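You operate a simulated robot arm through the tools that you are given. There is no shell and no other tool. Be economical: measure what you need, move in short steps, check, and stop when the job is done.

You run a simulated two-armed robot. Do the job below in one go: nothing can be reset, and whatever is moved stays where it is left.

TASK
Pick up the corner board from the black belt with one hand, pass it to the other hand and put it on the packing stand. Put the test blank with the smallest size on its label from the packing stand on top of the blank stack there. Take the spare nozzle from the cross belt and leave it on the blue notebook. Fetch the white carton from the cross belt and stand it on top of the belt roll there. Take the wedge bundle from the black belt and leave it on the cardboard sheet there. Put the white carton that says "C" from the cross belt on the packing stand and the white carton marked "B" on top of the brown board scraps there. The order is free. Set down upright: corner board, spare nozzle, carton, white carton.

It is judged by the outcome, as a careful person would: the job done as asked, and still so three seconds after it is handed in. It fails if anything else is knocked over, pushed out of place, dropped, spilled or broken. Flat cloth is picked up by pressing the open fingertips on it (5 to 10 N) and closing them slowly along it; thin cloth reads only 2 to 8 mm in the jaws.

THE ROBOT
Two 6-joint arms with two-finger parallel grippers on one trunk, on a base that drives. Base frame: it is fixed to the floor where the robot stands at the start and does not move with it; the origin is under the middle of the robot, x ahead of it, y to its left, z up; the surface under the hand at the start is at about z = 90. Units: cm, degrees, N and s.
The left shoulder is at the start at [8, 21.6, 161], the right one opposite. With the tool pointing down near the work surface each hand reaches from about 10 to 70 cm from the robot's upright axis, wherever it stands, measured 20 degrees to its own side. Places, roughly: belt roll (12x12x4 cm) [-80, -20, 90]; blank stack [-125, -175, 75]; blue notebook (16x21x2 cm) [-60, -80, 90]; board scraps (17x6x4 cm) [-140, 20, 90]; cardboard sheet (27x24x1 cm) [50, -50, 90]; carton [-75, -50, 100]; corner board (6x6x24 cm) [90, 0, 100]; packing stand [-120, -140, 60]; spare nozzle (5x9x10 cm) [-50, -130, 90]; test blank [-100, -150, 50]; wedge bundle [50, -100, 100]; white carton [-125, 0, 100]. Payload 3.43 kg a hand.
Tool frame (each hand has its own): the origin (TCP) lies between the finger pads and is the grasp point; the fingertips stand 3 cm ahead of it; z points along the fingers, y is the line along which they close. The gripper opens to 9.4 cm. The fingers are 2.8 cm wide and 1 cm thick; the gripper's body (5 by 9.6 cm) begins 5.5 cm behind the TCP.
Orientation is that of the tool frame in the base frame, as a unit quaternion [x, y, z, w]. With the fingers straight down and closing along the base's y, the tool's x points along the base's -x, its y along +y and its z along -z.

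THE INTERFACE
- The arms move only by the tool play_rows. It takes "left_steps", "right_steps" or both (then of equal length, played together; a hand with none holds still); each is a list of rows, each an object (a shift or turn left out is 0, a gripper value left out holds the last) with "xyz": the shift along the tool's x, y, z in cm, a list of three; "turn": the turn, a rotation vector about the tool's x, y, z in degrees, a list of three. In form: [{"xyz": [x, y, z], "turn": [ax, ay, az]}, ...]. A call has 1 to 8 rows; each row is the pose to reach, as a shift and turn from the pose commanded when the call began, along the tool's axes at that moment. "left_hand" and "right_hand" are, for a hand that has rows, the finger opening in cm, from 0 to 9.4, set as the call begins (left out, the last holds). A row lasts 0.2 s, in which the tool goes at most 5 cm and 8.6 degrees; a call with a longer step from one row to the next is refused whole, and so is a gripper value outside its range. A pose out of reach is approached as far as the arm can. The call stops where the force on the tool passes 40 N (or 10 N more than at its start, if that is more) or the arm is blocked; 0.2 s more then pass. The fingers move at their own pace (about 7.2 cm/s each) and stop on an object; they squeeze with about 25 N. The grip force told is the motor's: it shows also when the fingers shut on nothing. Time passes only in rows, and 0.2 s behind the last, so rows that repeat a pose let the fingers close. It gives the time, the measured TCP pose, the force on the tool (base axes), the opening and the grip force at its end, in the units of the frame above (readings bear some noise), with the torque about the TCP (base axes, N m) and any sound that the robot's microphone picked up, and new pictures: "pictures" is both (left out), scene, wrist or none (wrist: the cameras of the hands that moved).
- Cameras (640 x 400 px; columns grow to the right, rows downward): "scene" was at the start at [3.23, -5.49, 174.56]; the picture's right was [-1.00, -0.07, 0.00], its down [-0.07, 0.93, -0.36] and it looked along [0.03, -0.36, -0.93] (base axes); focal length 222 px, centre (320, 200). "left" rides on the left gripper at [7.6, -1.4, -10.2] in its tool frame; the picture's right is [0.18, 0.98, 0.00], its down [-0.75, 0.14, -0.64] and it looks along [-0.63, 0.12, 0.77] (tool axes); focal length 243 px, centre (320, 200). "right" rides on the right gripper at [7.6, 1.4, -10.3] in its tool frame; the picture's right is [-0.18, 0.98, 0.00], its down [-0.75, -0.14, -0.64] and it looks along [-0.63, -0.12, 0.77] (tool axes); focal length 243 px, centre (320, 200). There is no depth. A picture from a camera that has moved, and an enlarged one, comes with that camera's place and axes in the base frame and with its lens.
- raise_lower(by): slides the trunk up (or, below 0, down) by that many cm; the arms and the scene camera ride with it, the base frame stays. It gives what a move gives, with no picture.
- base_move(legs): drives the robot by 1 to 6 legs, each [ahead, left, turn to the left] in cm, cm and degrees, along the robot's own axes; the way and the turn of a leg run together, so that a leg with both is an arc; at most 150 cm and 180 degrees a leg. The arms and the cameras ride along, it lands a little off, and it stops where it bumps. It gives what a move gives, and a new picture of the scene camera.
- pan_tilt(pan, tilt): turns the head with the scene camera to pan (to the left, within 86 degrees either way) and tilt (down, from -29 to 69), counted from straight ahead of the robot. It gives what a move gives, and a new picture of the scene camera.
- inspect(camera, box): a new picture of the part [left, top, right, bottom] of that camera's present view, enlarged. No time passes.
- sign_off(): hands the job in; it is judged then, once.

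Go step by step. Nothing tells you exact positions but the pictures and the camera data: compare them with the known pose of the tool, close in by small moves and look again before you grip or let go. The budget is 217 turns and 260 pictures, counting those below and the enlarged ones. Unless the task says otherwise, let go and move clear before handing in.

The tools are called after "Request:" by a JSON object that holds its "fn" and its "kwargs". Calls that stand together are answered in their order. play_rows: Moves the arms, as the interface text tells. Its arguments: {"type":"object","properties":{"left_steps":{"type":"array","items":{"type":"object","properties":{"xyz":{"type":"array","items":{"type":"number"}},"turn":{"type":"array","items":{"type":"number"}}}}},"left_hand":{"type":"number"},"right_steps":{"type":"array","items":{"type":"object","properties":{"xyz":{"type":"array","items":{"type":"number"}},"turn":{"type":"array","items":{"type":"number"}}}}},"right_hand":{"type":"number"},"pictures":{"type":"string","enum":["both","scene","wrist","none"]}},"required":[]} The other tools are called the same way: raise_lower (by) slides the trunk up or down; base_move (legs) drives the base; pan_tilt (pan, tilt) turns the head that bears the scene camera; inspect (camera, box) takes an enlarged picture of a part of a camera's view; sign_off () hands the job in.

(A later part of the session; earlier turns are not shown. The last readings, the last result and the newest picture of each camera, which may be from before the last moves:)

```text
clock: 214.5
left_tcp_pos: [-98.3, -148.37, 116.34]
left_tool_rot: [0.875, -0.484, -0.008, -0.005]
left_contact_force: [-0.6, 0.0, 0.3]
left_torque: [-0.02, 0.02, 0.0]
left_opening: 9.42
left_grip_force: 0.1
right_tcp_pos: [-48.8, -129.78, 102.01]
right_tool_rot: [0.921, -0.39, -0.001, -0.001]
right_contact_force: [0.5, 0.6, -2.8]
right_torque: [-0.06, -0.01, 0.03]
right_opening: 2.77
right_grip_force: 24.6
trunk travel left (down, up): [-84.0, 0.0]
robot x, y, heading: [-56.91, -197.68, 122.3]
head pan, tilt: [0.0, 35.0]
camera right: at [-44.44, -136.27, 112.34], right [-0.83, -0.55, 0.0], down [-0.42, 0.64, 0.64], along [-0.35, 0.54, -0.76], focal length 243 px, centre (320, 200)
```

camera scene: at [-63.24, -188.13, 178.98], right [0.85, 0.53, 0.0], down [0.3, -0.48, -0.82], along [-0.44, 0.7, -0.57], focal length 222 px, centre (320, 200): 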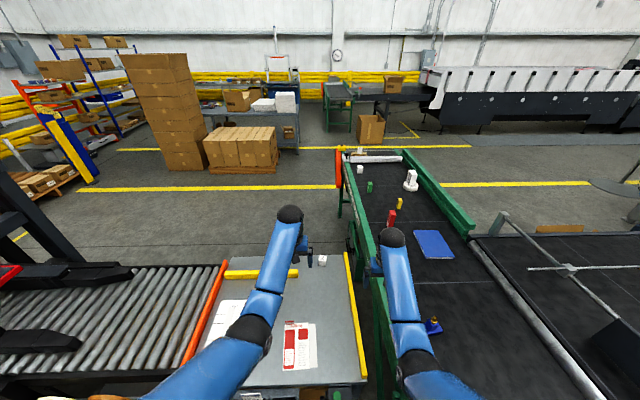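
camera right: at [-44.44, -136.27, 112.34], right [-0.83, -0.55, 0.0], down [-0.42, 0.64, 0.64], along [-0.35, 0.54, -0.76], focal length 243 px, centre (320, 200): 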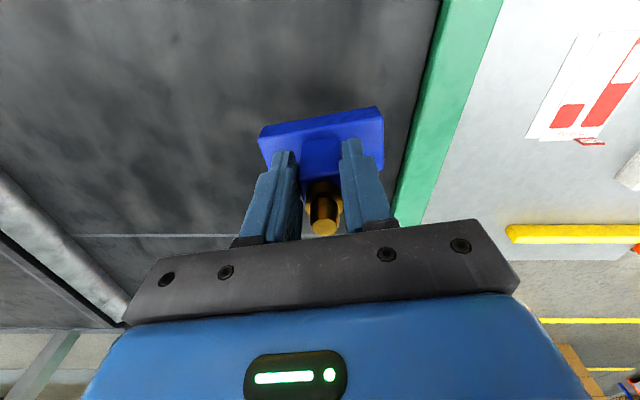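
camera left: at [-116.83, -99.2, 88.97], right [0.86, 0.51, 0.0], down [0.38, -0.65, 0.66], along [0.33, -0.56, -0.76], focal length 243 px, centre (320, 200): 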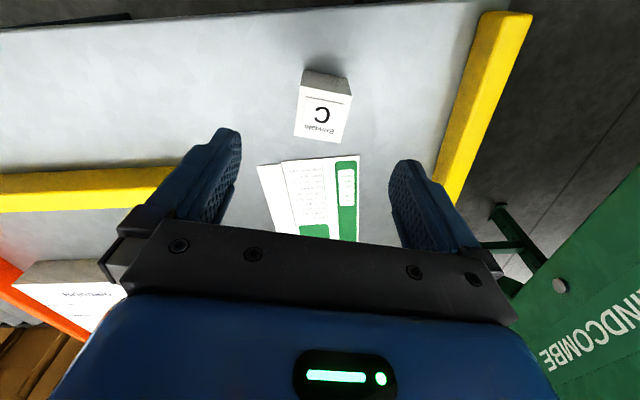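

Nozzle is held. Now raise a bit, back off far enough to clear the cross-bar and lever, and strafe to the black belt's far side for the wedge bundle.

Request:
{"fn": "play_rows", "kwargs": {"right_steps": [{"xyz": [0, 0, -1.5]}, {"xyz": [0, 3, -3]}], "pictures": "none"}}

Request:
{"fn": "base_move", "kwargs": {"legs": [[-76, 0, 0]]}}

Request:
{"fn": "pan_tilt", "kwargs": {"pan": -45, "tilt": 30}}

```text
clock: 215.1
left_tcp_pos: [-98.49, -148.46, 116.37]
left_tool_rot: [0.875, -0.483, -0.008, -0.005]
left_contact_force: [-0.4, -0.7, -0.2]
left_torque: [-0.02, 0.01, -0.03]
left_opening: 9.38
left_grip_force: 0.0
right_tcp_pos: [-50.94, -131.89, 105.18]
right_tool_rot: [0.921, -0.39, -0.001, -0.002]
right_contact_force: [0.2, -0.1, -2.7]
right_torque: [-0.02, -0.03, 0.0]
right_opening: 2.78
right_grip_force: 25.0
trunk travel left (down, up): [-84.0, 0.0]
robot x, y, heading: [-56.82, -197.59, 122.0]
head pan, tilt: [0.0, 35.0]
```

```text
clock: 219.3
left_tcp_pos: [-57.92, -213.05, 116.26]
left_tool_rot: [0.876, -0.481, -0.008, -0.004]
left_contact_force: [-0.7, 0.4, -0.2]
left_torque: [0.0, -0.04, 0.01]
left_opening: 9.42
left_grip_force: 0.1
right_tcp_pos: [-10.41, -196.12, 104.93]
right_tool_rot: [0.922, -0.387, 0.0, 0.0]
right_contact_force: [-0.4, 0.1, -3.2]
right_torque: [-0.06, -0.06, 0.0]
right_opening: 2.78
right_grip_force: 24.9
trunk travel left (down, up): [-84.0, 0.0]
robot x, y, heading: [-16.17, -262.11, 122.3]
head pan, tilt: [0.0, 35.0]
camera scene: at [-22.82, -251.97, 178.9], right [0.84, 0.54, 0.0], down [0.31, -0.49, -0.82], along [-0.44, 0.69, -0.58], focal length 222 px, centre (320, 200)
```

scene: 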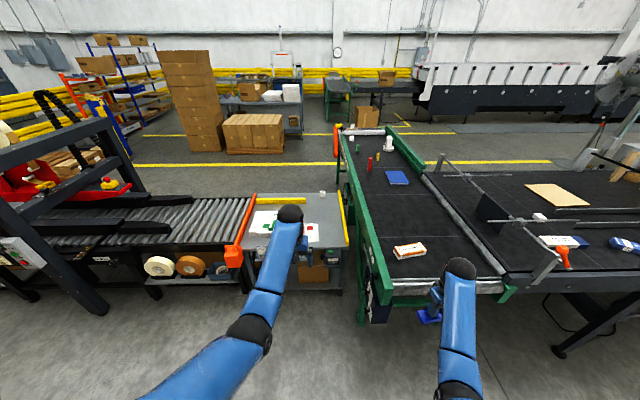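

```text
clock: 220.4
left_tcp_pos: [-57.8, -213.16, 116.34]
left_tool_rot: [0.877, -0.481, -0.009, -0.005]
left_contact_force: [-1.0, -0.1, -0.9]
left_torque: [-0.01, -0.03, -0.03]
left_opening: 9.41
left_grip_force: 0.0
right_tcp_pos: [-10.35, -196.12, 105.04]
right_tool_rot: [0.922, -0.387, -0.001, -0.001]
right_contact_force: [0.1, 0.5, -3.6]
right_torque: [-0.04, 0.0, 0.03]
right_opening: 2.78
right_grip_force: 25.0
trunk travel left (down, up): [-84.0, 0.0]
robot x, y, heading: [-15.95, -262.74, 122.4]
head pan, tilt: [-45.0, 30.0]
camera scene: at [-15.99, -250.79, 179.7], right [0.98, -0.22, 0.0], down [-0.11, -0.49, -0.87], along [0.19, 0.85, -0.5], focal length 222 px, centre (320, 200)
```

scene: 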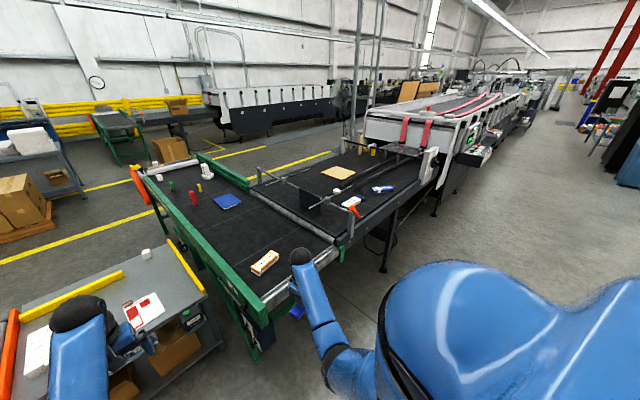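

Request:
{"fn": "inspect", "kwargs": {"camera": "scene", "box": [290, 140, 430, 235]}}

Request:
{"fn": "inspect", "kwargs": {"camera": "scene", "box": [335, 180, 400, 220]}}

```text
4.21 times, centred on (360, 188) of scene
camera zoom: at [-15.99, -250.79, 179.7], right [0.98, -0.22, 0.0], down [-0.11, -0.49, -0.87], along [0.19, 0.85, -0.5], focal length 936 px, centre (152, 253)
```

zoom: 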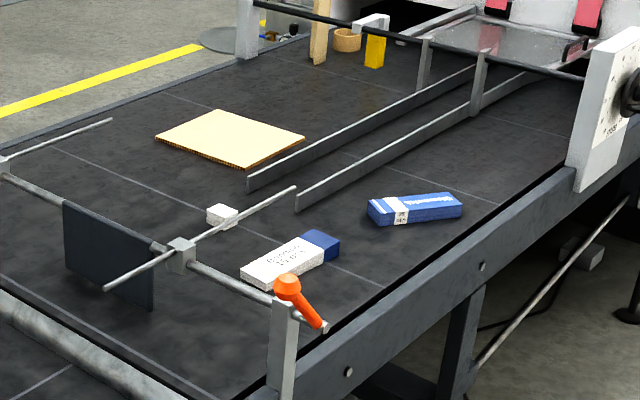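

```text
9.85 times, centred on (368, 200) of scene
camera zoom: at [-15.99, -250.79, 179.7], right [0.98, -0.22, 0.0], down [-0.11, -0.49, -0.87], along [0.19, 0.85, -0.5], focal length 2190 px, centre (-148, 200)
```

zoom: 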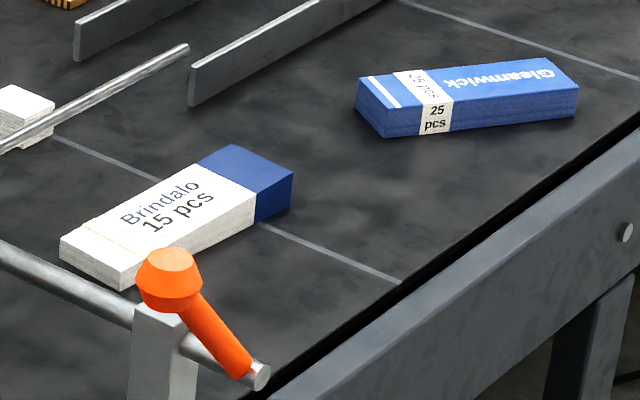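

The Brindalo bundle is visibly tapered: that's the wedge bundle, at about (41,-111), its axis along the belt. I'll rotate the left hand 90° and drive to face it.

Request:
{"fn": "play_rows", "kwargs": {"left_steps": [{"turn": [0, 0, -8]}, {"turn": [0, 0, -16]}, {"turn": [0, 0, -24]}, {"turn": [0, 0, -32]}, {"turn": [0, 0, -40]}, {"turn": [0, 0, -48]}, {"turn": [0, 0, -56]}], "pictures": "none"}}

Request:
{"fn": "play_rows", "kwargs": {"left_steps": [{"turn": [0, 0, -8]}, {"turn": [0, 0, -16]}, {"turn": [0, 0, -24]}, {"turn": [0, 0, -32]}], "pictures": "none"}}

Request:
{"fn": "pan_tilt", "kwargs": {"pan": 0, "tilt": 40}}

Request:
{"fn": "base_move", "kwargs": {"legs": [[0, -80, 0], [0, -74, 0]]}}

```text
clock: 222.0
left_tcp_pos: [-57.79, -213.18, 116.31]
left_tool_rot: [1.0, -0.012, -0.005, -0.008]
left_contact_force: [0.3, 0.5, -0.5]
left_torque: [0.02, -0.02, 0.01]
left_opening: 9.41
left_grip_force: 0.1
right_tcp_pos: [-10.39, -196.13, 104.98]
right_tool_rot: [0.922, -0.387, -0.001, -0.001]
right_contact_force: [0.4, 0.2, -2.6]
right_torque: [-0.04, 0.0, -0.01]
right_opening: 2.75
right_grip_force: 25.2
trunk travel left (down, up): [-84.0, 0.0]
robot x, y, heading: [-16.06, -262.23, 122.8]
head pan, tilt: [-45.0, 30.0]
```

```text
clock: 223.0
left_tcp_pos: [-57.76, -213.06, 116.36]
left_tool_rot: [0.964, 0.265, -0.003, -0.009]
left_contact_force: [-0.3, 0.1, 0.1]
left_torque: [-0.02, 0.0, 0.0]
left_opening: 9.41
left_grip_force: 0.1
right_tcp_pos: [-10.35, -196.23, 105.05]
right_tool_rot: [0.922, -0.387, -0.002, -0.002]
right_contact_force: [0.5, 0.2, -2.4]
right_torque: [-0.03, -0.03, -0.01]
right_opening: 2.76
right_grip_force: 24.4
trunk travel left (down, up): [-84.0, 0.0]
robot x, y, heading: [-16.14, -262.36, 122.5]
head pan, tilt: [-45.0, 30.0]
```

```text
clock: 224.1
left_tcp_pos: [-57.76, -213.21, 116.22]
left_tool_rot: [0.965, 0.263, -0.003, -0.009]
left_contact_force: [-0.1, -0.2, -0.2]
left_torque: [0.01, 0.01, -0.01]
left_opening: 9.4
left_grip_force: 0.1
right_tcp_pos: [-10.35, -196.22, 105.02]
right_tool_rot: [0.922, -0.388, -0.001, -0.002]
right_contact_force: [0.6, -0.7, -3.4]
right_torque: [-0.06, -0.05, 0.0]
right_opening: 2.76
right_grip_force: 24.7
trunk travel left (down, up): [-84.0, 0.0]
robot x, y, heading: [-15.95, -262.42, 122.6]
head pan, tilt: [0.0, 40.0]
camera scene: at [-22.53, -252.43, 178.17], right [0.84, 0.54, 0.0], down [0.34, -0.54, -0.77], along [-0.41, 0.65, -0.64], focal length 222 px, centre (320, 200)
```

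scene: 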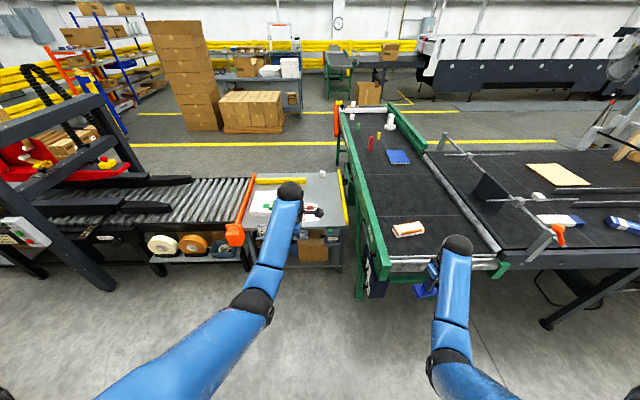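

```text
clock: 226.7
left_tcp_pos: [-23.41, -188.84, 116.16]
left_tool_rot: [0.981, 0.193, 0.001, -0.008]
left_contact_force: [-0.9, 0.1, -0.3]
left_torque: [-0.01, -0.06, 0.01]
left_opening: 9.4
left_grip_force: 0.0
right_tcp_pos: [25.99, -179.02, 105.13]
right_tool_rot: [0.893, -0.451, 0.001, -0.003]
right_contact_force: [0.2, -1.0, -3.6]
right_torque: [-0.03, -0.02, -0.01]
right_opening: 2.76
right_grip_force: 25.2
trunk travel left (down, up): [-84.0, 0.0]
robot x, y, heading: [11.06, -243.77, 114.2]
head pan, tilt: [0.0, 40.0]
stopped in leg 1: the robot was blocked; the commanded pose is now the measured one
camera scene: at [5.69, -232.97, 178.16], right [0.91, 0.41, 0.0], down [0.27, -0.59, -0.77], along [-0.31, 0.7, -0.64], focal length 222 px, centre (320, 200)
```

scene: 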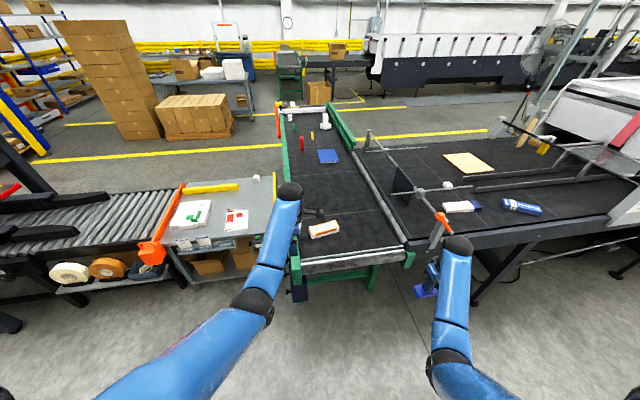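

Something blocked the base, likely the WASTE/HOLD cart behind right. Look there.

Request:
{"fn": "pan_tilt", "kwargs": {"pan": -86, "tilt": 45}}

```text
clock: 228.3
left_tcp_pos: [-22.95, -188.81, 116.4]
left_tool_rot: [0.981, 0.194, -0.002, -0.009]
left_contact_force: [0.1, 0.6, -0.7]
left_torque: [0.02, 0.01, 0.0]
left_opening: 9.43
left_grip_force: 0.0
right_tcp_pos: [26.36, -178.83, 104.95]
right_tool_rot: [0.892, -0.453, 0.0, -0.002]
right_contact_force: [1.1, -0.5, -2.9]
right_torque: [-0.03, -0.03, 0.01]
right_opening: 2.79
right_grip_force: 24.6
trunk travel left (down, up): [-84.0, 0.0]
robot x, y, heading: [11.02, -243.96, 114.4]
head pan, tilt: [-85.9, 45.0]
camera scene: at [17.03, -236.65, 177.44], right [0.47, -0.88, 0.0], down [-0.62, -0.34, -0.71], along [0.62, 0.34, -0.71], focal length 222 px, centre (320, 200)
```

scene: 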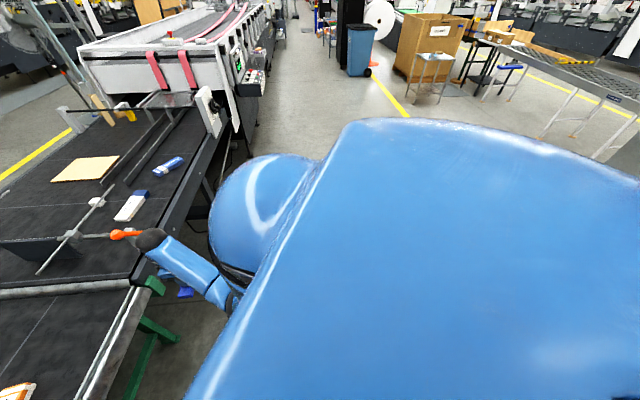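

The cart must be right behind me. Move forward away from it, straighten, and pull the right hand in.

Request:
{"fn": "base_move", "kwargs": {"legs": [[20, 4, 0], [0, 0, 8]]}}

Request:
{"fn": "play_rows", "kwargs": {"right_steps": [{"xyz": [4, 0, 0]}, {"xyz": [8, 0, 0]}, {"xyz": [12, 1, 0]}, {"xyz": [15, 2, 0]}], "pictures": "none"}}

Request:
{"fn": "pan_tilt", "kwargs": {"pan": -60, "tilt": 60}}

```text
clock: 230.5
left_tcp_pos: [-41.85, -177.63, 116.45]
left_tool_rot: [0.965, 0.262, -0.005, -0.01]
left_contact_force: [-0.4, 0.0, 0.5]
left_torque: [0.0, 0.03, -0.04]
left_opening: 9.4
left_grip_force: 0.0
right_tcp_pos: [5.76, -160.95, 105.08]
right_tool_rot: [0.922, -0.388, -0.002, 0.001]
right_contact_force: [0.5, 0.8, -3.2]
right_torque: [-0.02, 0.01, 0.0]
right_opening: 2.78
right_grip_force: 24.6
trunk travel left (down, up): [-84.0, 0.0]
robot x, y, heading: [-0.62, -226.46, 122.2]
head pan, tilt: [-85.9, 45.0]
camera scene: at [4.74, -219.32, 177.43], right [0.59, -0.8, 0.0], down [-0.57, -0.42, -0.7], along [0.57, 0.42, -0.71], focal length 222 px, centre (320, 200)
```

scene: 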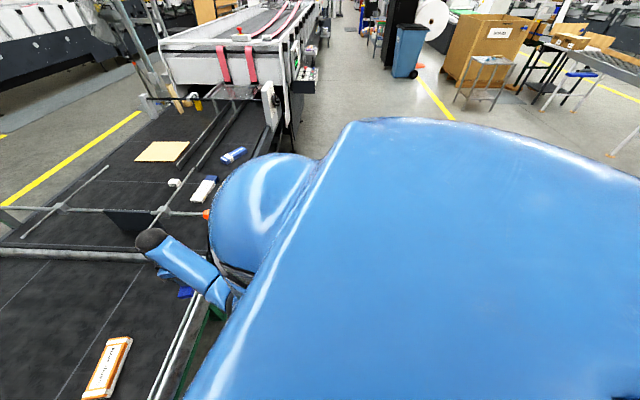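

```text
clock: 231.5
left_tcp_pos: [-42.18, -177.67, 116.31]
left_tool_rot: [0.965, 0.262, -0.003, -0.009]
left_contact_force: [0.2, 0.8, 0.4]
left_torque: [0.01, -0.02, -0.01]
left_opening: 9.39
left_grip_force: 0.0
right_tcp_pos: [14.52, -172.94, 104.72]
right_tool_rot: [0.921, -0.389, -0.001, -0.002]
right_contact_force: [0.1, 0.2, -2.9]
right_torque: [-0.01, -0.01, 0.02]
right_opening: 2.79
right_grip_force: 25.4
right hand out of reach, approached as far as the arm can: row 4
trunk travel left (down, up): [-84.0, 0.0]
robot x, y, heading: [-0.34, -226.7, 122.2]
head pan, tilt: [-85.9, 45.0]
```

```text
clock: 232.4
left_tcp_pos: [-42.07, -177.5, 116.41]
left_tool_rot: [0.965, 0.262, -0.003, -0.008]
left_contact_force: [0.0, -0.4, -0.4]
left_torque: [0.02, 0.0, -0.02]
left_opening: 9.41
left_grip_force: 0.1
right_tcp_pos: [14.44, -172.75, 104.57]
right_tool_rot: [0.922, -0.388, 0.0, -0.002]
right_contact_force: [0.0, 0.2, -3.3]
right_torque: [0.0, -0.04, 0.0]
right_opening: 2.78
right_grip_force: 25.1
trunk travel left (down, up): [-84.0, 0.0]
robot x, y, heading: [-0.63, -226.28, 122.4]
head pan, tilt: [-60.0, 60.0]
camera scene: at [0.71, -218.19, 175.5], right [0.89, -0.46, 0.0], down [-0.4, -0.77, -0.5], along [0.23, 0.44, -0.87], focal length 222 px, centre (320, 200)
```

scene: 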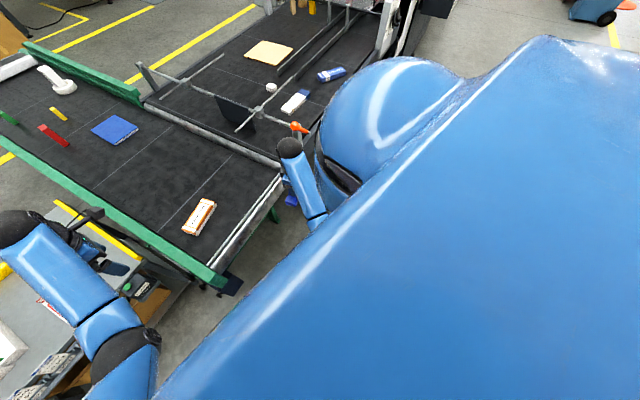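

Request:
{"fn": "base_move", "kwargs": {"legs": [[0, -60, 0], [0, -60, 0]]}}

Request:
{"fn": "pan_tilt", "kwargs": {"pan": 0, "tilt": 45}}

```text
clock: 238.8
left_tcp_pos: [59.28, -113.27, 116.33]
left_tool_rot: [0.965, 0.262, -0.002, -0.01]
left_contact_force: [0.4, 0.2, 0.2]
left_torque: [0.02, 0.0, 0.02]
left_opening: 9.38
left_grip_force: 0.0
right_tcp_pos: [115.93, -108.65, 104.55]
right_tool_rot: [0.921, -0.389, -0.001, -0.004]
right_contact_force: [-0.9, -0.1, -2.5]
right_torque: [-0.01, -0.02, 0.01]
right_opening: 2.78
right_grip_force: 24.8
trunk travel left (down, up): [-84.0, 0.0]
robot x, y, heading: [100.71, -162.42, 122.2]
head pan, tilt: [-60.0, 60.0]
camera scene: at [102.0, -154.08, 175.51], right [0.89, -0.46, 0.0], down [-0.4, -0.77, -0.5], along [0.23, 0.44, -0.87], focal length 222 px, centre (320, 200)
```

scene: 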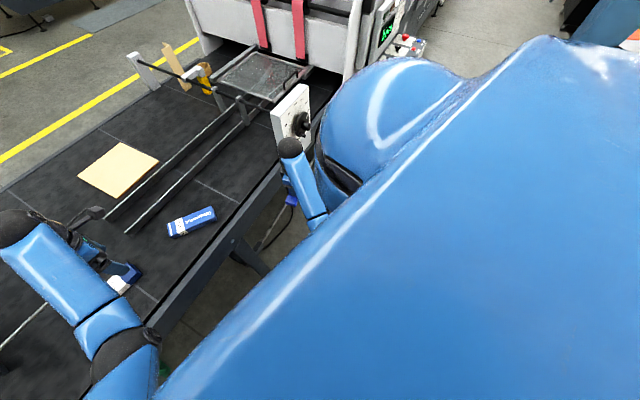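

```text
clock: 240.1
left_tcp_pos: [59.3, -113.2, 116.31]
left_tool_rot: [0.965, 0.262, -0.002, -0.01]
left_contact_force: [-0.4, -0.5, 0.9]
left_torque: [0.01, -0.03, -0.02]
left_opening: 9.42
left_grip_force: 0.1
right_tcp_pos: [115.87, -108.58, 104.57]
right_tool_rot: [0.921, -0.389, -0.001, -0.003]
right_contact_force: [0.1, 0.1, -2.3]
right_torque: [-0.04, -0.03, 0.0]
right_opening: 2.77
right_grip_force: 24.7
trunk travel left (down, up): [-84.0, 0.0]
robot x, y, heading: [100.6, -162.76, 121.9]
head pan, tilt: [0.0, 45.0]
camera scene: at [94.75, -152.98, 177.44], right [0.85, 0.53, 0.0], down [0.38, -0.6, -0.71], along [-0.38, 0.6, -0.71], focal length 222 px, centre (320, 200)
```

scene: 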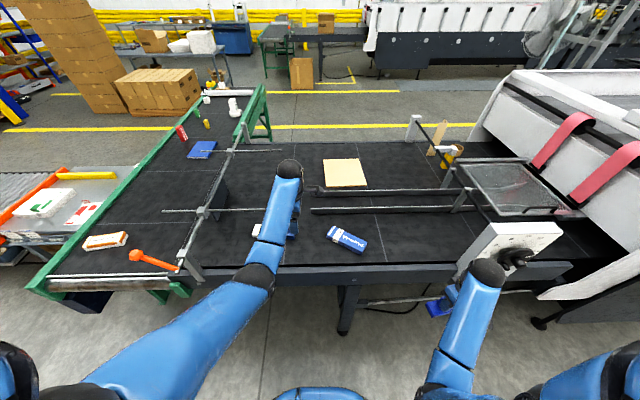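

The left hand is nearly above the wedge bundle. Move ahead and look with the wrist camera.

Request:
{"fn": "base_move", "kwargs": {"legs": [[0, 8, 0], [25, 0, 0]]}}

Request:
{"fn": "play_rows", "kwargs": {"left_steps": [{"xyz": [-1.5, -4, 1]}, {"xyz": [-3, -8, 3]}, {"xyz": [-4.5, -12, 5]}, {"xyz": [-6, -14, 8]}], "pictures": "wrist"}}

```text
clock: 242.6
left_tcp_pos: [39.96, -96.86, 116.62]
left_tool_rot: [0.965, 0.262, -0.004, -0.01]
left_contact_force: [-0.3, -0.7, 0.0]
left_torque: [-0.01, 0.04, 0.0]
left_opening: 9.39
left_grip_force: 0.1
right_tcp_pos: [96.47, -92.28, 104.67]
right_tool_rot: [0.921, -0.39, -0.003, -0.003]
right_contact_force: [-0.2, -0.9, -2.7]
right_torque: [0.01, -0.01, -0.03]
right_opening: 2.77
right_grip_force: 25.4
trunk travel left (down, up): [-84.0, 0.0]
robot x, y, heading: [80.65, -145.97, 122.2]
head pan, tilt: [0.0, 45.0]
camera scene: at [75.48, -136.78, 177.5], right [0.85, 0.53, 0.0], down [0.37, -0.6, -0.71], along [-0.38, 0.6, -0.7], focal length 222 px, centre (320, 200)
```

scene: 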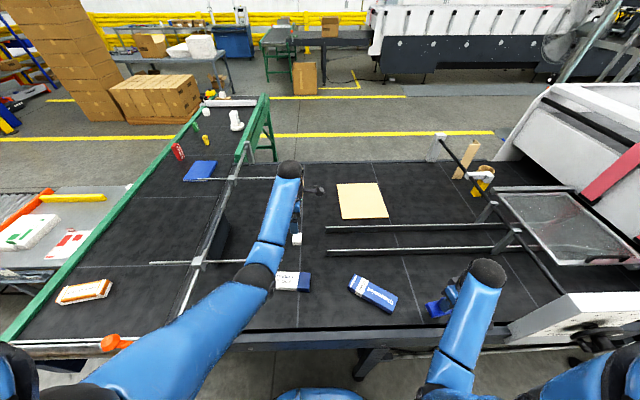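

```text
clock: 243.6
left_tcp_pos: [29.89, -91.04, 111.2]
left_tool_rot: [0.965, 0.261, -0.002, -0.01]
left_contact_force: [-0.6, 0.2, -0.8]
left_torque: [-0.03, -0.03, -0.04]
left_opening: 9.39
left_grip_force: 0.0
left hand out of reach, approached as far as the arm can: row 3, 4
right_tcp_pos: [95.97, -91.98, 104.57]
right_tool_rot: [0.921, -0.389, -0.002, -0.002]
right_contact_force: [0.0, -0.1, -3.2]
right_torque: [-0.02, -0.03, 0.01]
right_opening: 2.76
right_grip_force: 25.5
trunk travel left (down, up): [-84.0, 0.0]
robot x, y, heading: [80.86, -145.8, 122.5]
head pan, tilt: [0.0, 45.0]
camera left: at [35.99, -86.04, 121.47], right [0.65, -0.76, -0.02], down [-0.57, -0.51, 0.64], along [-0.49, -0.41, -0.77], focal length 243 px, centre (320, 200)
```

left: 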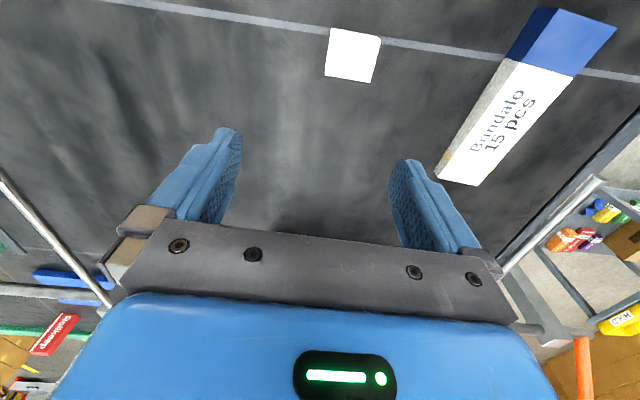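

I moved the wrong way along the turned axis; bundle centre is about (42,-109). Correcting.

Request:
{"fn": "play_rows", "kwargs": {"left_steps": [{"xyz": [0.5, 4.5, 0]}, {"xyz": [1, 9, 0]}, {"xyz": [1.5, 13.5, 0]}, {"xyz": [2, 18, 1]}, {"xyz": [2.1, 21.4, 3]}, {"xyz": [2.1, 21.4, 6]}], "pictures": "wrist"}}

```text
clock: 245.0
left_tcp_pos: [42.63, -108.32, 104.75]
left_tool_rot: [0.965, 0.261, -0.004, -0.009]
left_contact_force: [-0.2, 0.2, -0.1]
left_torque: [0.01, 0.01, 0.03]
left_opening: 9.41
left_grip_force: 0.1
left hand out of reach, approached as far as the arm can: row 4
right_tcp_pos: [96.13, -91.88, 104.61]
right_tool_rot: [0.921, -0.389, -0.001, -0.001]
right_contact_force: [-0.5, 0.6, -2.6]
right_torque: [-0.02, -0.02, 0.04]
right_opening: 2.77
right_grip_force: 25.1
trunk travel left (down, up): [-84.0, 0.0]
robot x, y, heading: [81.37, -145.97, 122.3]
head pan, tilt: [0.0, 45.0]
camera left: at [48.75, -103.35, 114.9], right [0.65, -0.76, -0.02], down [-0.57, -0.51, 0.64], along [-0.49, -0.41, -0.77], focal length 243 px, centre (320, 200)
```

left: 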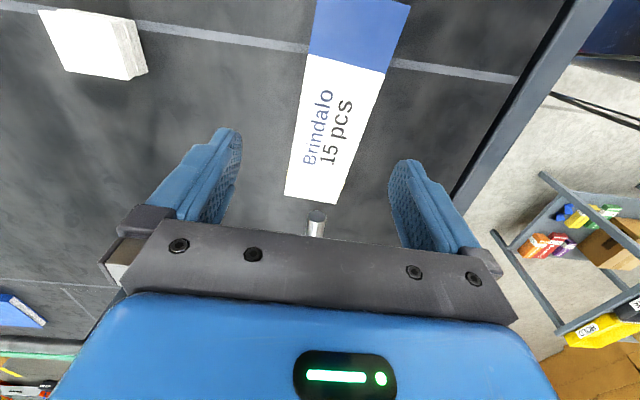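

Request:
{"fn": "play_rows", "kwargs": {"left_steps": [{"xyz": [0.5, 0.9, 4]}, {"xyz": [0.5, 0.9, 8]}], "pictures": "wrist"}}

```text
clock: 245.6
left_tcp_pos: [43.46, -108.66, 96.83]
left_tool_rot: [0.965, 0.261, -0.003, -0.01]
left_contact_force: [0.5, 1.1, -0.5]
left_torque: [0.0, -0.01, 0.0]
left_opening: 9.39
left_grip_force: 0.0
right_tcp_pos: [96.17, -91.97, 104.62]
right_tool_rot: [0.921, -0.389, -0.002, -0.001]
right_contact_force: [-0.4, 0.4, -3.0]
right_torque: [-0.04, -0.03, -0.02]
right_opening: 2.78
right_grip_force: 24.8
trunk travel left (down, up): [-84.0, 0.0]
robot x, y, heading: [80.95, -145.81, 122.2]
head pan, tilt: [0.0, 45.0]
camera left: at [49.55, -103.72, 106.92], right [0.65, -0.76, -0.02], down [-0.57, -0.51, 0.64], along [-0.49, -0.41, -0.77], focal length 243 px, centre (320, 200)
```

left: 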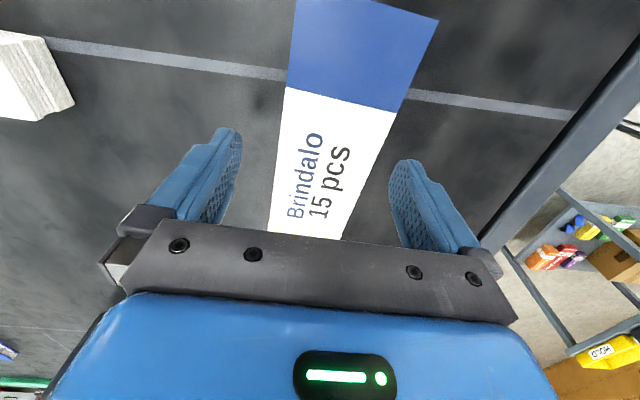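

Request:
{"fn": "play_rows", "kwargs": {"left_steps": [{"xyz": [0.5, 0.1, 2]}, {"xyz": [0.5, 0.1, 4]}, {"xyz": [0.5, 0.1, 4.5]}], "pictures": "wrist"}}

```text
clock: 246.3
left_tcp_pos: [44.0, -108.43, 93.07]
left_tool_rot: [0.965, 0.261, -0.002, -0.008]
left_contact_force: [5.1, -6.8, 14.5]
left_torque: [-0.95, -0.48, 0.04]
left_opening: 9.41
left_grip_force: 0.1
right_tcp_pos: [96.22, -92.2, 104.64]
right_tool_rot: [0.921, -0.389, -0.001, -0.003]
right_contact_force: [-1.0, -0.7, -3.1]
right_torque: [0.0, -0.05, 0.0]
right_opening: 2.77
right_grip_force: 24.9
trunk travel left (down, up): [-84.0, 0.0]
robot x, y, heading: [81.19, -146.0, 122.4]
head pan, tilt: [0.0, 45.0]
stopped in row 3 (left hand): the force on the tool passed its limit at 42 N (the readings are from after the stop); the commanded pose is now the measured one
camera left: at [50.1, -103.56, 103.3], right [0.65, -0.76, -0.02], down [-0.57, -0.51, 0.64], along [-0.49, -0.41, -0.77], focal length 243 px, centre (320, 200)
```

left: 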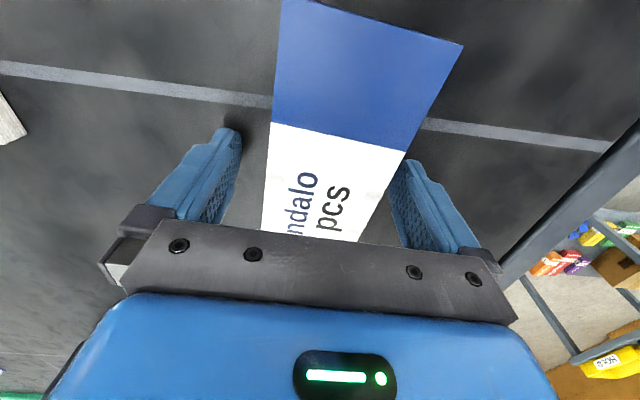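

Tips touched the belt (z≈90). Raise slightly, shift toward the bundle centre, and close.

Request:
{"fn": "play_rows", "kwargs": {"left_steps": [{"xyz": [0, 0, -0.8]}, {"xyz": [0, 0.8, -0.8]}], "pictures": "none"}}

Request:
{"fn": "play_rows", "kwargs": {"left_steps": [{}, {}, {}, {}, {}], "left_hand": 0, "pictures": "none"}}

Request:
{"fn": "play_rows", "kwargs": {"left_steps": [{"xyz": [0, 0, -2]}, {"xyz": [0, 0, -6]}, {"xyz": [0, 0, -10]}, {"xyz": [0, 0, -13]}], "pictures": "both"}}

```text
clock: 246.9
left_tcp_pos: [44.39, -109.09, 93.75]
left_tool_rot: [0.965, 0.261, -0.002, -0.009]
left_contact_force: [-0.6, 0.4, 0.8]
left_torque: [-0.02, 0.01, 0.01]
left_opening: 9.39
left_grip_force: 0.1
right_tcp_pos: [96.12, -92.07, 104.73]
right_tool_rot: [0.921, -0.389, -0.002, -0.002]
right_contact_force: [0.1, -0.7, -2.7]
right_torque: [0.0, -0.05, -0.01]
right_opening: 2.78
right_grip_force: 24.3
trunk travel left (down, up): [-84.0, 0.0]
robot x, y, heading: [80.72, -145.86, 122.3]
head pan, tilt: [0.0, 45.0]
```

```text
clock: 248.1
left_tcp_pos: [44.32, -109.04, 93.76]
left_tool_rot: [0.965, 0.261, -0.002, -0.008]
left_contact_force: [0.5, -0.8, 3.2]
left_torque: [-0.21, -0.06, -0.42]
left_opening: 6.53
left_grip_force: 25.2
right_tcp_pos: [96.22, -92.03, 104.65]
right_tool_rot: [0.921, -0.389, -0.001, -0.002]
right_contact_force: [-1.2, 0.7, -3.3]
right_torque: [-0.02, -0.01, -0.02]
right_opening: 2.79
right_grip_force: 25.5
trunk travel left (down, up): [-84.0, 0.0]
robot x, y, heading: [81.19, -145.81, 122.1]
head pan, tilt: [0.0, 45.0]
```

```text
clock: 249.1
left_tcp_pos: [44.35, -109.19, 106.67]
left_tool_rot: [0.965, 0.261, -0.002, -0.008]
left_contact_force: [0.2, -0.2, -1.2]
left_torque: [0.05, -0.08, -0.02]
left_opening: 6.52
left_grip_force: 24.3
right_tcp_pos: [96.11, -91.97, 104.63]
right_tool_rot: [0.921, -0.389, -0.001, -0.003]
right_contact_force: [0.6, 0.5, -3.2]
right_torque: [-0.04, -0.05, 0.0]
right_opening: 2.78
right_grip_force: 24.9
trunk travel left (down, up): [-84.0, 0.0]
robot x, y, heading: [81.15, -145.88, 122.4]
head pan, tilt: [0.0, 45.0]
camera scene: at [74.82, -136.29, 177.43], right [0.85, 0.53, 0.0], down [0.38, -0.6, -0.71], along [-0.38, 0.6, -0.71], focal length 222 px, centre (320, 200)
camera left: at [50.43, -104.23, 116.96], right [0.65, -0.76, -0.02], down [-0.57, -0.51, 0.64], along [-0.49, -0.41, -0.77], focal length 243 px, centre (320, 200)
```

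scene: 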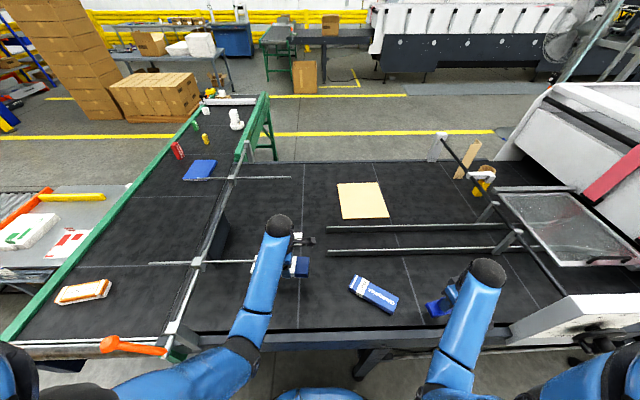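
left: 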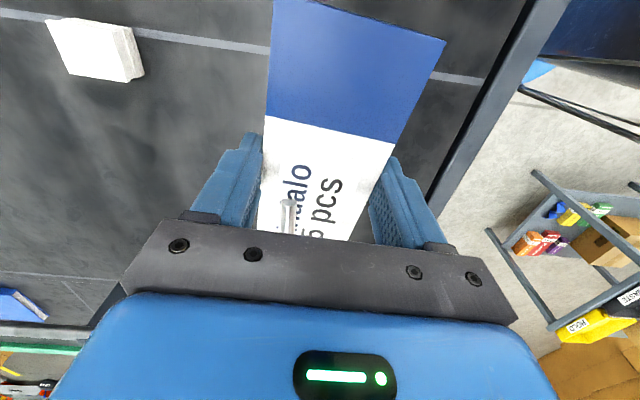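

The bundle is up, but a thin rod tip appears near its white end; check before moving.

Request:
{"fn": "inspect", "kwargs": {"camera": "left", "box": [220, 120, 400, 250]}}

Request:
{"fn": "inspect", "kwargs": {"camera": "scene", "box": [140, 200, 340, 330]}}

```text
3.08 times, centred on (310, 185) of left
camera zoom: at [50.43, -104.23, 116.96], right [0.65, -0.76, -0.02], down [-0.57, -0.51, 0.64], along [-0.49, -0.41, -0.77], focal length 746 px, centre (351, 246)
```

zoom: 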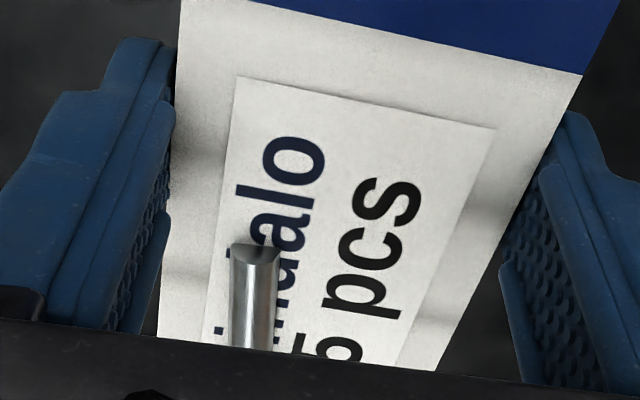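

```text
3.08 times, centred on (240, 265) of scene
camera zoom: at [74.82, -136.29, 177.43], right [0.85, 0.53, 0.0], down [0.38, -0.6, -0.71], along [-0.38, 0.6, -0.71], focal length 684 px, centre (566, 0)
```

zoom: 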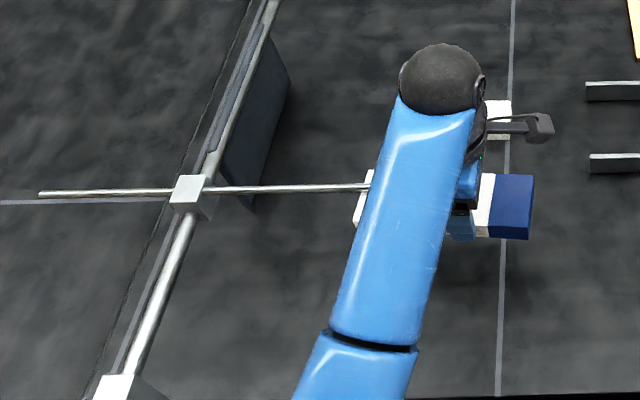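

A fixture rod (z≈106) reaches over the bundle's white end. I'll lower slightly, slide the bundle clear toward the robot's right, then raise.

Request:
{"fn": "play_rows", "kwargs": {"left_steps": [{"xyz": [0, 0, 2.5]}, {"xyz": [0, 0, 5]}, {"xyz": [4, 0, 5]}, {"xyz": [8, 0, 5]}, {"xyz": [12, 0, 5]}, {"xyz": [15, 0, 5]}], "pictures": "both"}}

```text
clock: 250.5
left_tcp_pos: [57.42, -101.48, 101.62]
left_tool_rot: [0.965, 0.262, -0.002, -0.008]
left_contact_force: [-0.1, -0.1, -0.7]
left_torque: [0.01, -0.01, 0.01]
left_opening: 6.51
left_grip_force: 24.9
right_tcp_pos: [96.04, -91.69, 104.45]
right_tool_rot: [0.921, -0.39, -0.001, -0.001]
right_contact_force: [0.0, 0.5, -3.0]
right_torque: [-0.02, -0.01, 0.0]
right_opening: 2.75
right_grip_force: 24.6
trunk travel left (down, up): [-84.0, 0.0]
robot x, y, heading: [80.75, -146.06, 122.3]
head pan, tilt: [0.0, 45.0]
camera scene: at [74.92, -136.26, 177.44], right [0.85, 0.53, 0.0], down [0.38, -0.6, -0.71], along [-0.38, 0.6, -0.71], focal length 222 px, centre (320, 200)
camera left: at [63.42, -96.54, 111.84], right [0.65, -0.76, -0.02], down [-0.57, -0.51, 0.64], along [-0.49, -0.41, -0.77], focal length 243 px, centre (320, 200)
```

scene: 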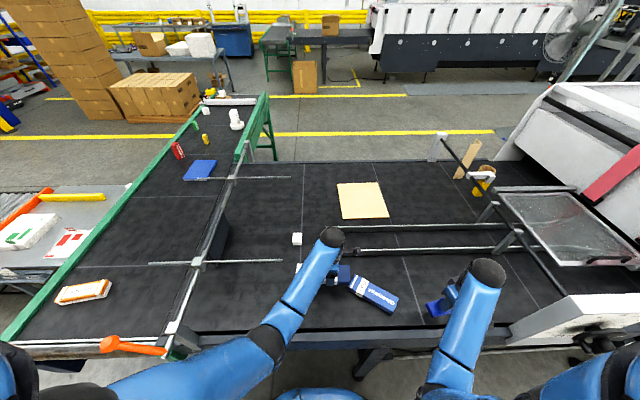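
left: 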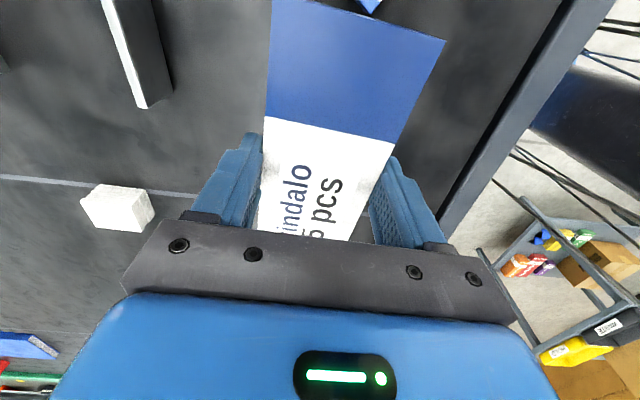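

Clear of the rod. Raise, back away, and start the return trip.

Request:
{"fn": "play_rows", "kwargs": {"left_steps": [{"xyz": [0, 0, -4]}, {"xyz": [0, 0, -7]}, {"xyz": [0, 0, -9]}], "pictures": "none"}}

Request:
{"fn": "base_move", "kwargs": {"legs": [[-30, 0, 0], [0, 75, 0], [0, 75, 0]]}}

```text
clock: 251.3
left_tcp_pos: [57.4, -101.19, 109.91]
left_tool_rot: [0.965, 0.261, -0.002, -0.008]
left_contact_force: [0.5, -0.3, -1.9]
left_torque: [0.0, -0.04, -0.01]
left_opening: 6.51
left_grip_force: 25.1
left hand out of reach, approached as far as the arm can: row 3
right_tcp_pos: [96.17, -91.94, 104.48]
right_tool_rot: [0.921, -0.389, -0.001, -0.003]
right_contact_force: [0.3, -0.1, -4.1]
right_torque: [-0.03, -0.07, -0.02]
right_opening: 2.77
right_grip_force: 25.0
trunk travel left (down, up): [-84.0, 0.0]
robot x, y, heading: [80.99, -145.79, 122.3]
head pan, tilt: [0.0, 45.0]
```

```text
clock: 255.7
left_tcp_pos: [33.57, -151.96, 109.88]
left_tool_rot: [0.968, 0.251, 0.005, -0.013]
left_contact_force: [-0.1, 0.3, -2.0]
left_torque: [0.0, -0.04, 0.01]
left_opening: 6.45
left_grip_force: 24.5
right_tcp_pos: [71.67, -142.82, 104.32]
right_tool_rot: [0.922, -0.388, -0.002, 0.0]
right_contact_force: [0.5, 0.4, -3.5]
right_torque: [-0.04, 0.0, -0.02]
right_opening: 2.78
right_grip_force: 24.8
trunk travel left (down, up): [-84.0, 0.0]
robot x, y, heading: [56.63, -196.93, 122.5]
head pan, tilt: [0.0, 45.0]
stopped in leg 2: the force on the tool passed its limit at 74 N (the readings are from after the stop); the commanded pose is now the measured one
camera scene: at [50.85, -187.1, 177.44], right [0.84, 0.54, 0.0], down [0.38, -0.6, -0.71], along [-0.38, 0.59, -0.71], focal length 222 px, centre (320, 200)
```

scene: 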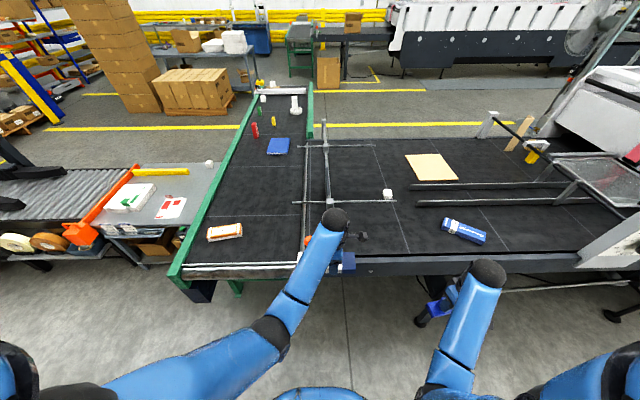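

Contact with the lever. Back off to the right and inspect.

Request:
{"fn": "base_move", "kwargs": {"legs": [[0, -8, 0]]}}

Request:
{"fn": "inspect", "kwargs": {"camera": "scene", "box": [260, 200, 420, 300]}}

Request:
{"fn": "play_rows", "kwargs": {"left_steps": [{}], "pictures": "wrist"}}

```text
clock: 256.8
left_tcp_pos: [38.8, -148.42, 110.03]
left_tool_rot: [0.967, 0.255, 0.01, -0.014]
left_contact_force: [-1.3, -8.1, -1.5]
left_torque: [-0.11, -0.12, 0.77]
left_opening: 6.46
left_grip_force: 25.0
right_tcp_pos: [76.93, -139.46, 105.04]
right_tool_rot: [0.922, -0.387, 0.001, -0.006]
right_contact_force: [-0.5, -0.1, -2.4]
right_torque: [-0.02, -0.05, 0.01]
right_opening: 2.75
right_grip_force: 24.6
trunk travel left (down, up): [-84.0, 0.0]
robot x, y, heading: [63.09, -192.79, 122.8]
head pan, tilt: [0.0, 45.0]
camera scene: at [55.37, -184.24, 177.44], right [0.84, 0.54, 0.01], down [0.39, -0.59, -0.71], along [-0.37, 0.6, -0.71], focal length 222 px, centre (320, 200)
```

scene: 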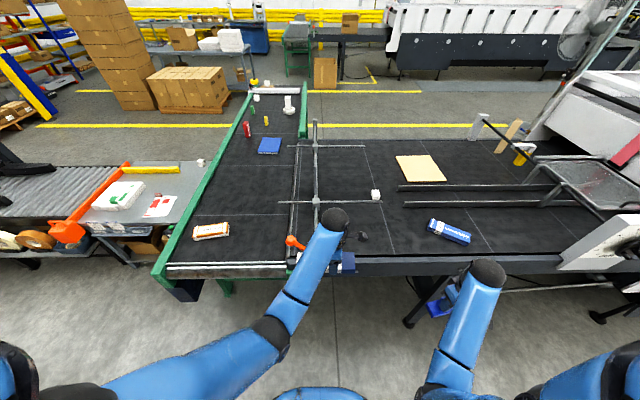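

```text
4.00 times, centred on (340, 250) of scene
camera zoom: at [55.37, -184.24, 177.44], right [0.84, 0.54, 0.01], down [0.39, -0.59, -0.71], along [-0.37, 0.6, -0.71], focal length 890 px, centre (240, 0)
```

zoom: 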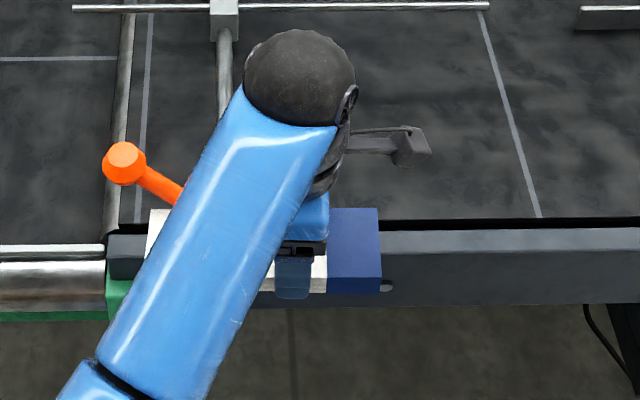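

```text
clock: 257.2
left_tcp_pos: [40.14, -147.82, 109.9]
left_tool_rot: [0.967, 0.253, 0.005, -0.013]
left_contact_force: [1.9, -2.6, -1.6]
left_torque: [-0.02, -0.02, 0.27]
left_opening: 6.46
left_grip_force: 25.2
right_tcp_pos: [78.14, -138.67, 104.45]
right_tool_rot: [0.923, -0.386, -0.001, -0.002]
right_contact_force: [0.3, -0.1, -3.4]
right_torque: [-0.01, 0.0, 0.02]
right_opening: 2.8
right_grip_force: 25.0
trunk travel left (down, up): [-84.0, 0.0]
robot x, y, heading: [62.91, -192.67, 122.6]
head pan, tilt: [0.0, 45.0]
camera left: at [46.17, -143.08, 120.28], right [0.64, -0.77, -0.02], down [-0.59, -0.51, 0.63], along [-0.49, -0.39, -0.78], focal length 243 px, centre (320, 200)
```

left: 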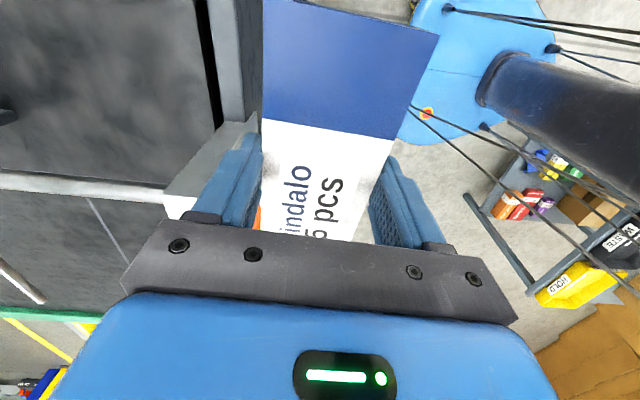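

The lever's orange ball stands at about (24,-152,115); it hasn't moved. I'll pull the left hand in and pass further out.

Request:
{"fn": "play_rows", "kwargs": {"left_steps": [{"xyz": [0, 4, 2]}, {"xyz": [0, 8, 4]}, {"xyz": [0, 12, 6]}], "pictures": "none"}}

Request:
{"fn": "base_move", "kwargs": {"legs": [[-6, 0, -0.4], [0, 35, 0]]}}

```text
clock: 258.0
left_tcp_pos: [45.52, -158.46, 104.0]
left_tool_rot: [0.967, 0.254, 0.006, -0.015]
left_contact_force: [0.0, 0.5, -1.2]
left_torque: [0.01, -0.01, 0.0]
left_opening: 6.45
left_grip_force: 24.2
right_tcp_pos: [77.85, -138.96, 104.69]
right_tool_rot: [0.922, -0.387, -0.001, -0.002]
right_contact_force: [0.8, -0.7, -3.1]
right_torque: [-0.05, -0.05, -0.04]
right_opening: 2.77
right_grip_force: 25.4
trunk travel left (down, up): [-84.0, 0.0]
robot x, y, heading: [63.09, -192.69, 122.6]
head pan, tilt: [0.0, 45.0]
```

```text
clock: 260.8
left_tcp_pos: [19.8, -181.72, 103.94]
left_tool_rot: [0.968, 0.25, 0.005, -0.013]
left_contact_force: [0.1, -0.1, -1.6]
left_torque: [-0.02, 0.0, 0.01]
left_opening: 6.47
left_grip_force: 24.5
right_tcp_pos: [52.37, -162.46, 104.45]
right_tool_rot: [0.92, -0.392, -0.002, 0.0]
right_contact_force: [-0.3, 0.0, -3.1]
right_torque: [-0.02, 0.0, -0.03]
right_opening: 2.75
right_grip_force: 24.7
trunk travel left (down, up): [-84.0, 0.0]
robot x, y, heading: [36.86, -216.49, 122.1]
head pan, tilt: [0.0, 45.0]
camera scene: at [30.96, -206.68, 177.45], right [0.85, 0.53, 0.0], down [0.37, -0.6, -0.71], along [-0.38, 0.6, -0.71], focal length 222 px, centre (320, 200)
```

scene: 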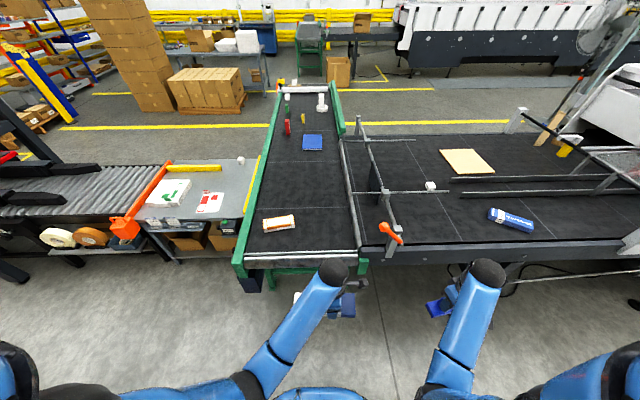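

Past the lever. Tuck the right hand closer, continue to the open floor, and turn to face the return corridor.

Request:
{"fn": "play_rows", "kwargs": {"right_steps": [{"xyz": [0, 4, 0]}, {"xyz": [0, 8, 0]}, {"xyz": [0, 11, 0]}], "pictures": "none"}}

Request:
{"fn": "base_move", "kwargs": {"legs": [[6, 0, 0], [0, 100, 0], [0, 0, 90]]}}

Request:
{"fn": "pan_tilt", "kwargs": {"pan": 0, "tilt": 30}}

```text
clock: 261.6
left_tcp_pos: [19.61, -181.66, 103.89]
left_tool_rot: [0.969, 0.248, 0.007, -0.013]
left_contact_force: [-0.3, -0.2, -0.6]
left_torque: [0.01, -0.03, -0.03]
left_opening: 6.44
left_grip_force: 25.0
right_tcp_pos: [44.11, -170.34, 104.3]
right_tool_rot: [0.921, -0.391, -0.002, -0.003]
right_contact_force: [-0.8, -0.6, -2.8]
right_torque: [-0.03, -0.03, 0.01]
right_opening: 2.78
right_grip_force: 24.7
trunk travel left (down, up): [-84.0, 0.0]
robot x, y, heading: [36.28, -216.36, 122.1]
head pan, tilt: [0.0, 45.0]
```

```text
clock: 271.2
left_tcp_pos: [-86.09, -282.15, 103.79]
left_tool_rot: [0.504, 0.863, -0.005, -0.013]
left_contact_force: [-0.1, -0.2, -2.4]
left_torque: [0.02, 0.02, 0.04]
left_opening: 6.48
left_grip_force: 25.3
right_tcp_pos: [-97.81, -257.72, 104.26]
right_tool_rot: [0.926, 0.378, -0.004, -0.002]
right_contact_force: [-0.9, 0.0, -2.4]
right_torque: [0.05, 0.0, 0.01]
right_opening: 2.77
right_grip_force: 25.0
trunk travel left (down, up): [-84.0, 0.0]
robot x, y, heading: [-51.58, -264.92, -147.5]
head pan, tilt: [0.0, 45.0]
camera scene: at [-61.2, -270.7, 177.44], right [-0.54, 0.84, 0.0], down [0.6, 0.38, -0.71], along [-0.6, -0.38, -0.71], focal length 222 px, centre (320, 200)
```

scene: 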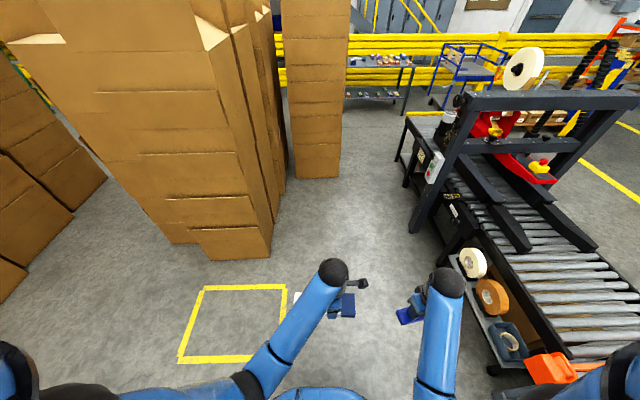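

```text
clock: 272.0
left_tcp_pos: [-86.11, -282.13, 103.86]
left_tool_rot: [0.504, 0.864, -0.005, -0.012]
left_contact_force: [-0.6, -0.8, -0.5]
left_torque: [0.0, 0.01, -0.01]
left_opening: 6.44
left_grip_force: 25.2
right_tcp_pos: [-97.83, -257.75, 104.31]
right_tool_rot: [0.926, 0.378, -0.003, -0.002]
right_contact_force: [-0.5, -0.3, -3.3]
right_torque: [0.05, -0.05, 0.01]
right_opening: 2.77
right_grip_force: 25.1
trunk travel left (down, up): [-84.0, 0.0]
robot x, y, heading: [-51.57, -264.8, -147.7]
head pan, tilt: [0.0, 30.0]
camera scene: at [-61.95, -271.22, 179.7], right [-0.54, 0.84, 0.0], down [0.42, 0.27, -0.87], along [-0.73, -0.47, -0.5], focal length 222 px, centre (320, 200)
```

scene: 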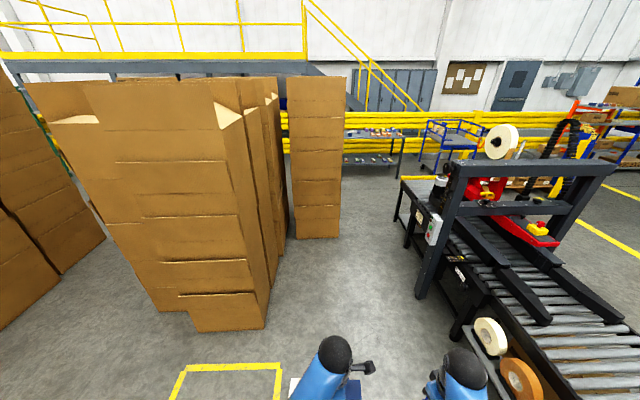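

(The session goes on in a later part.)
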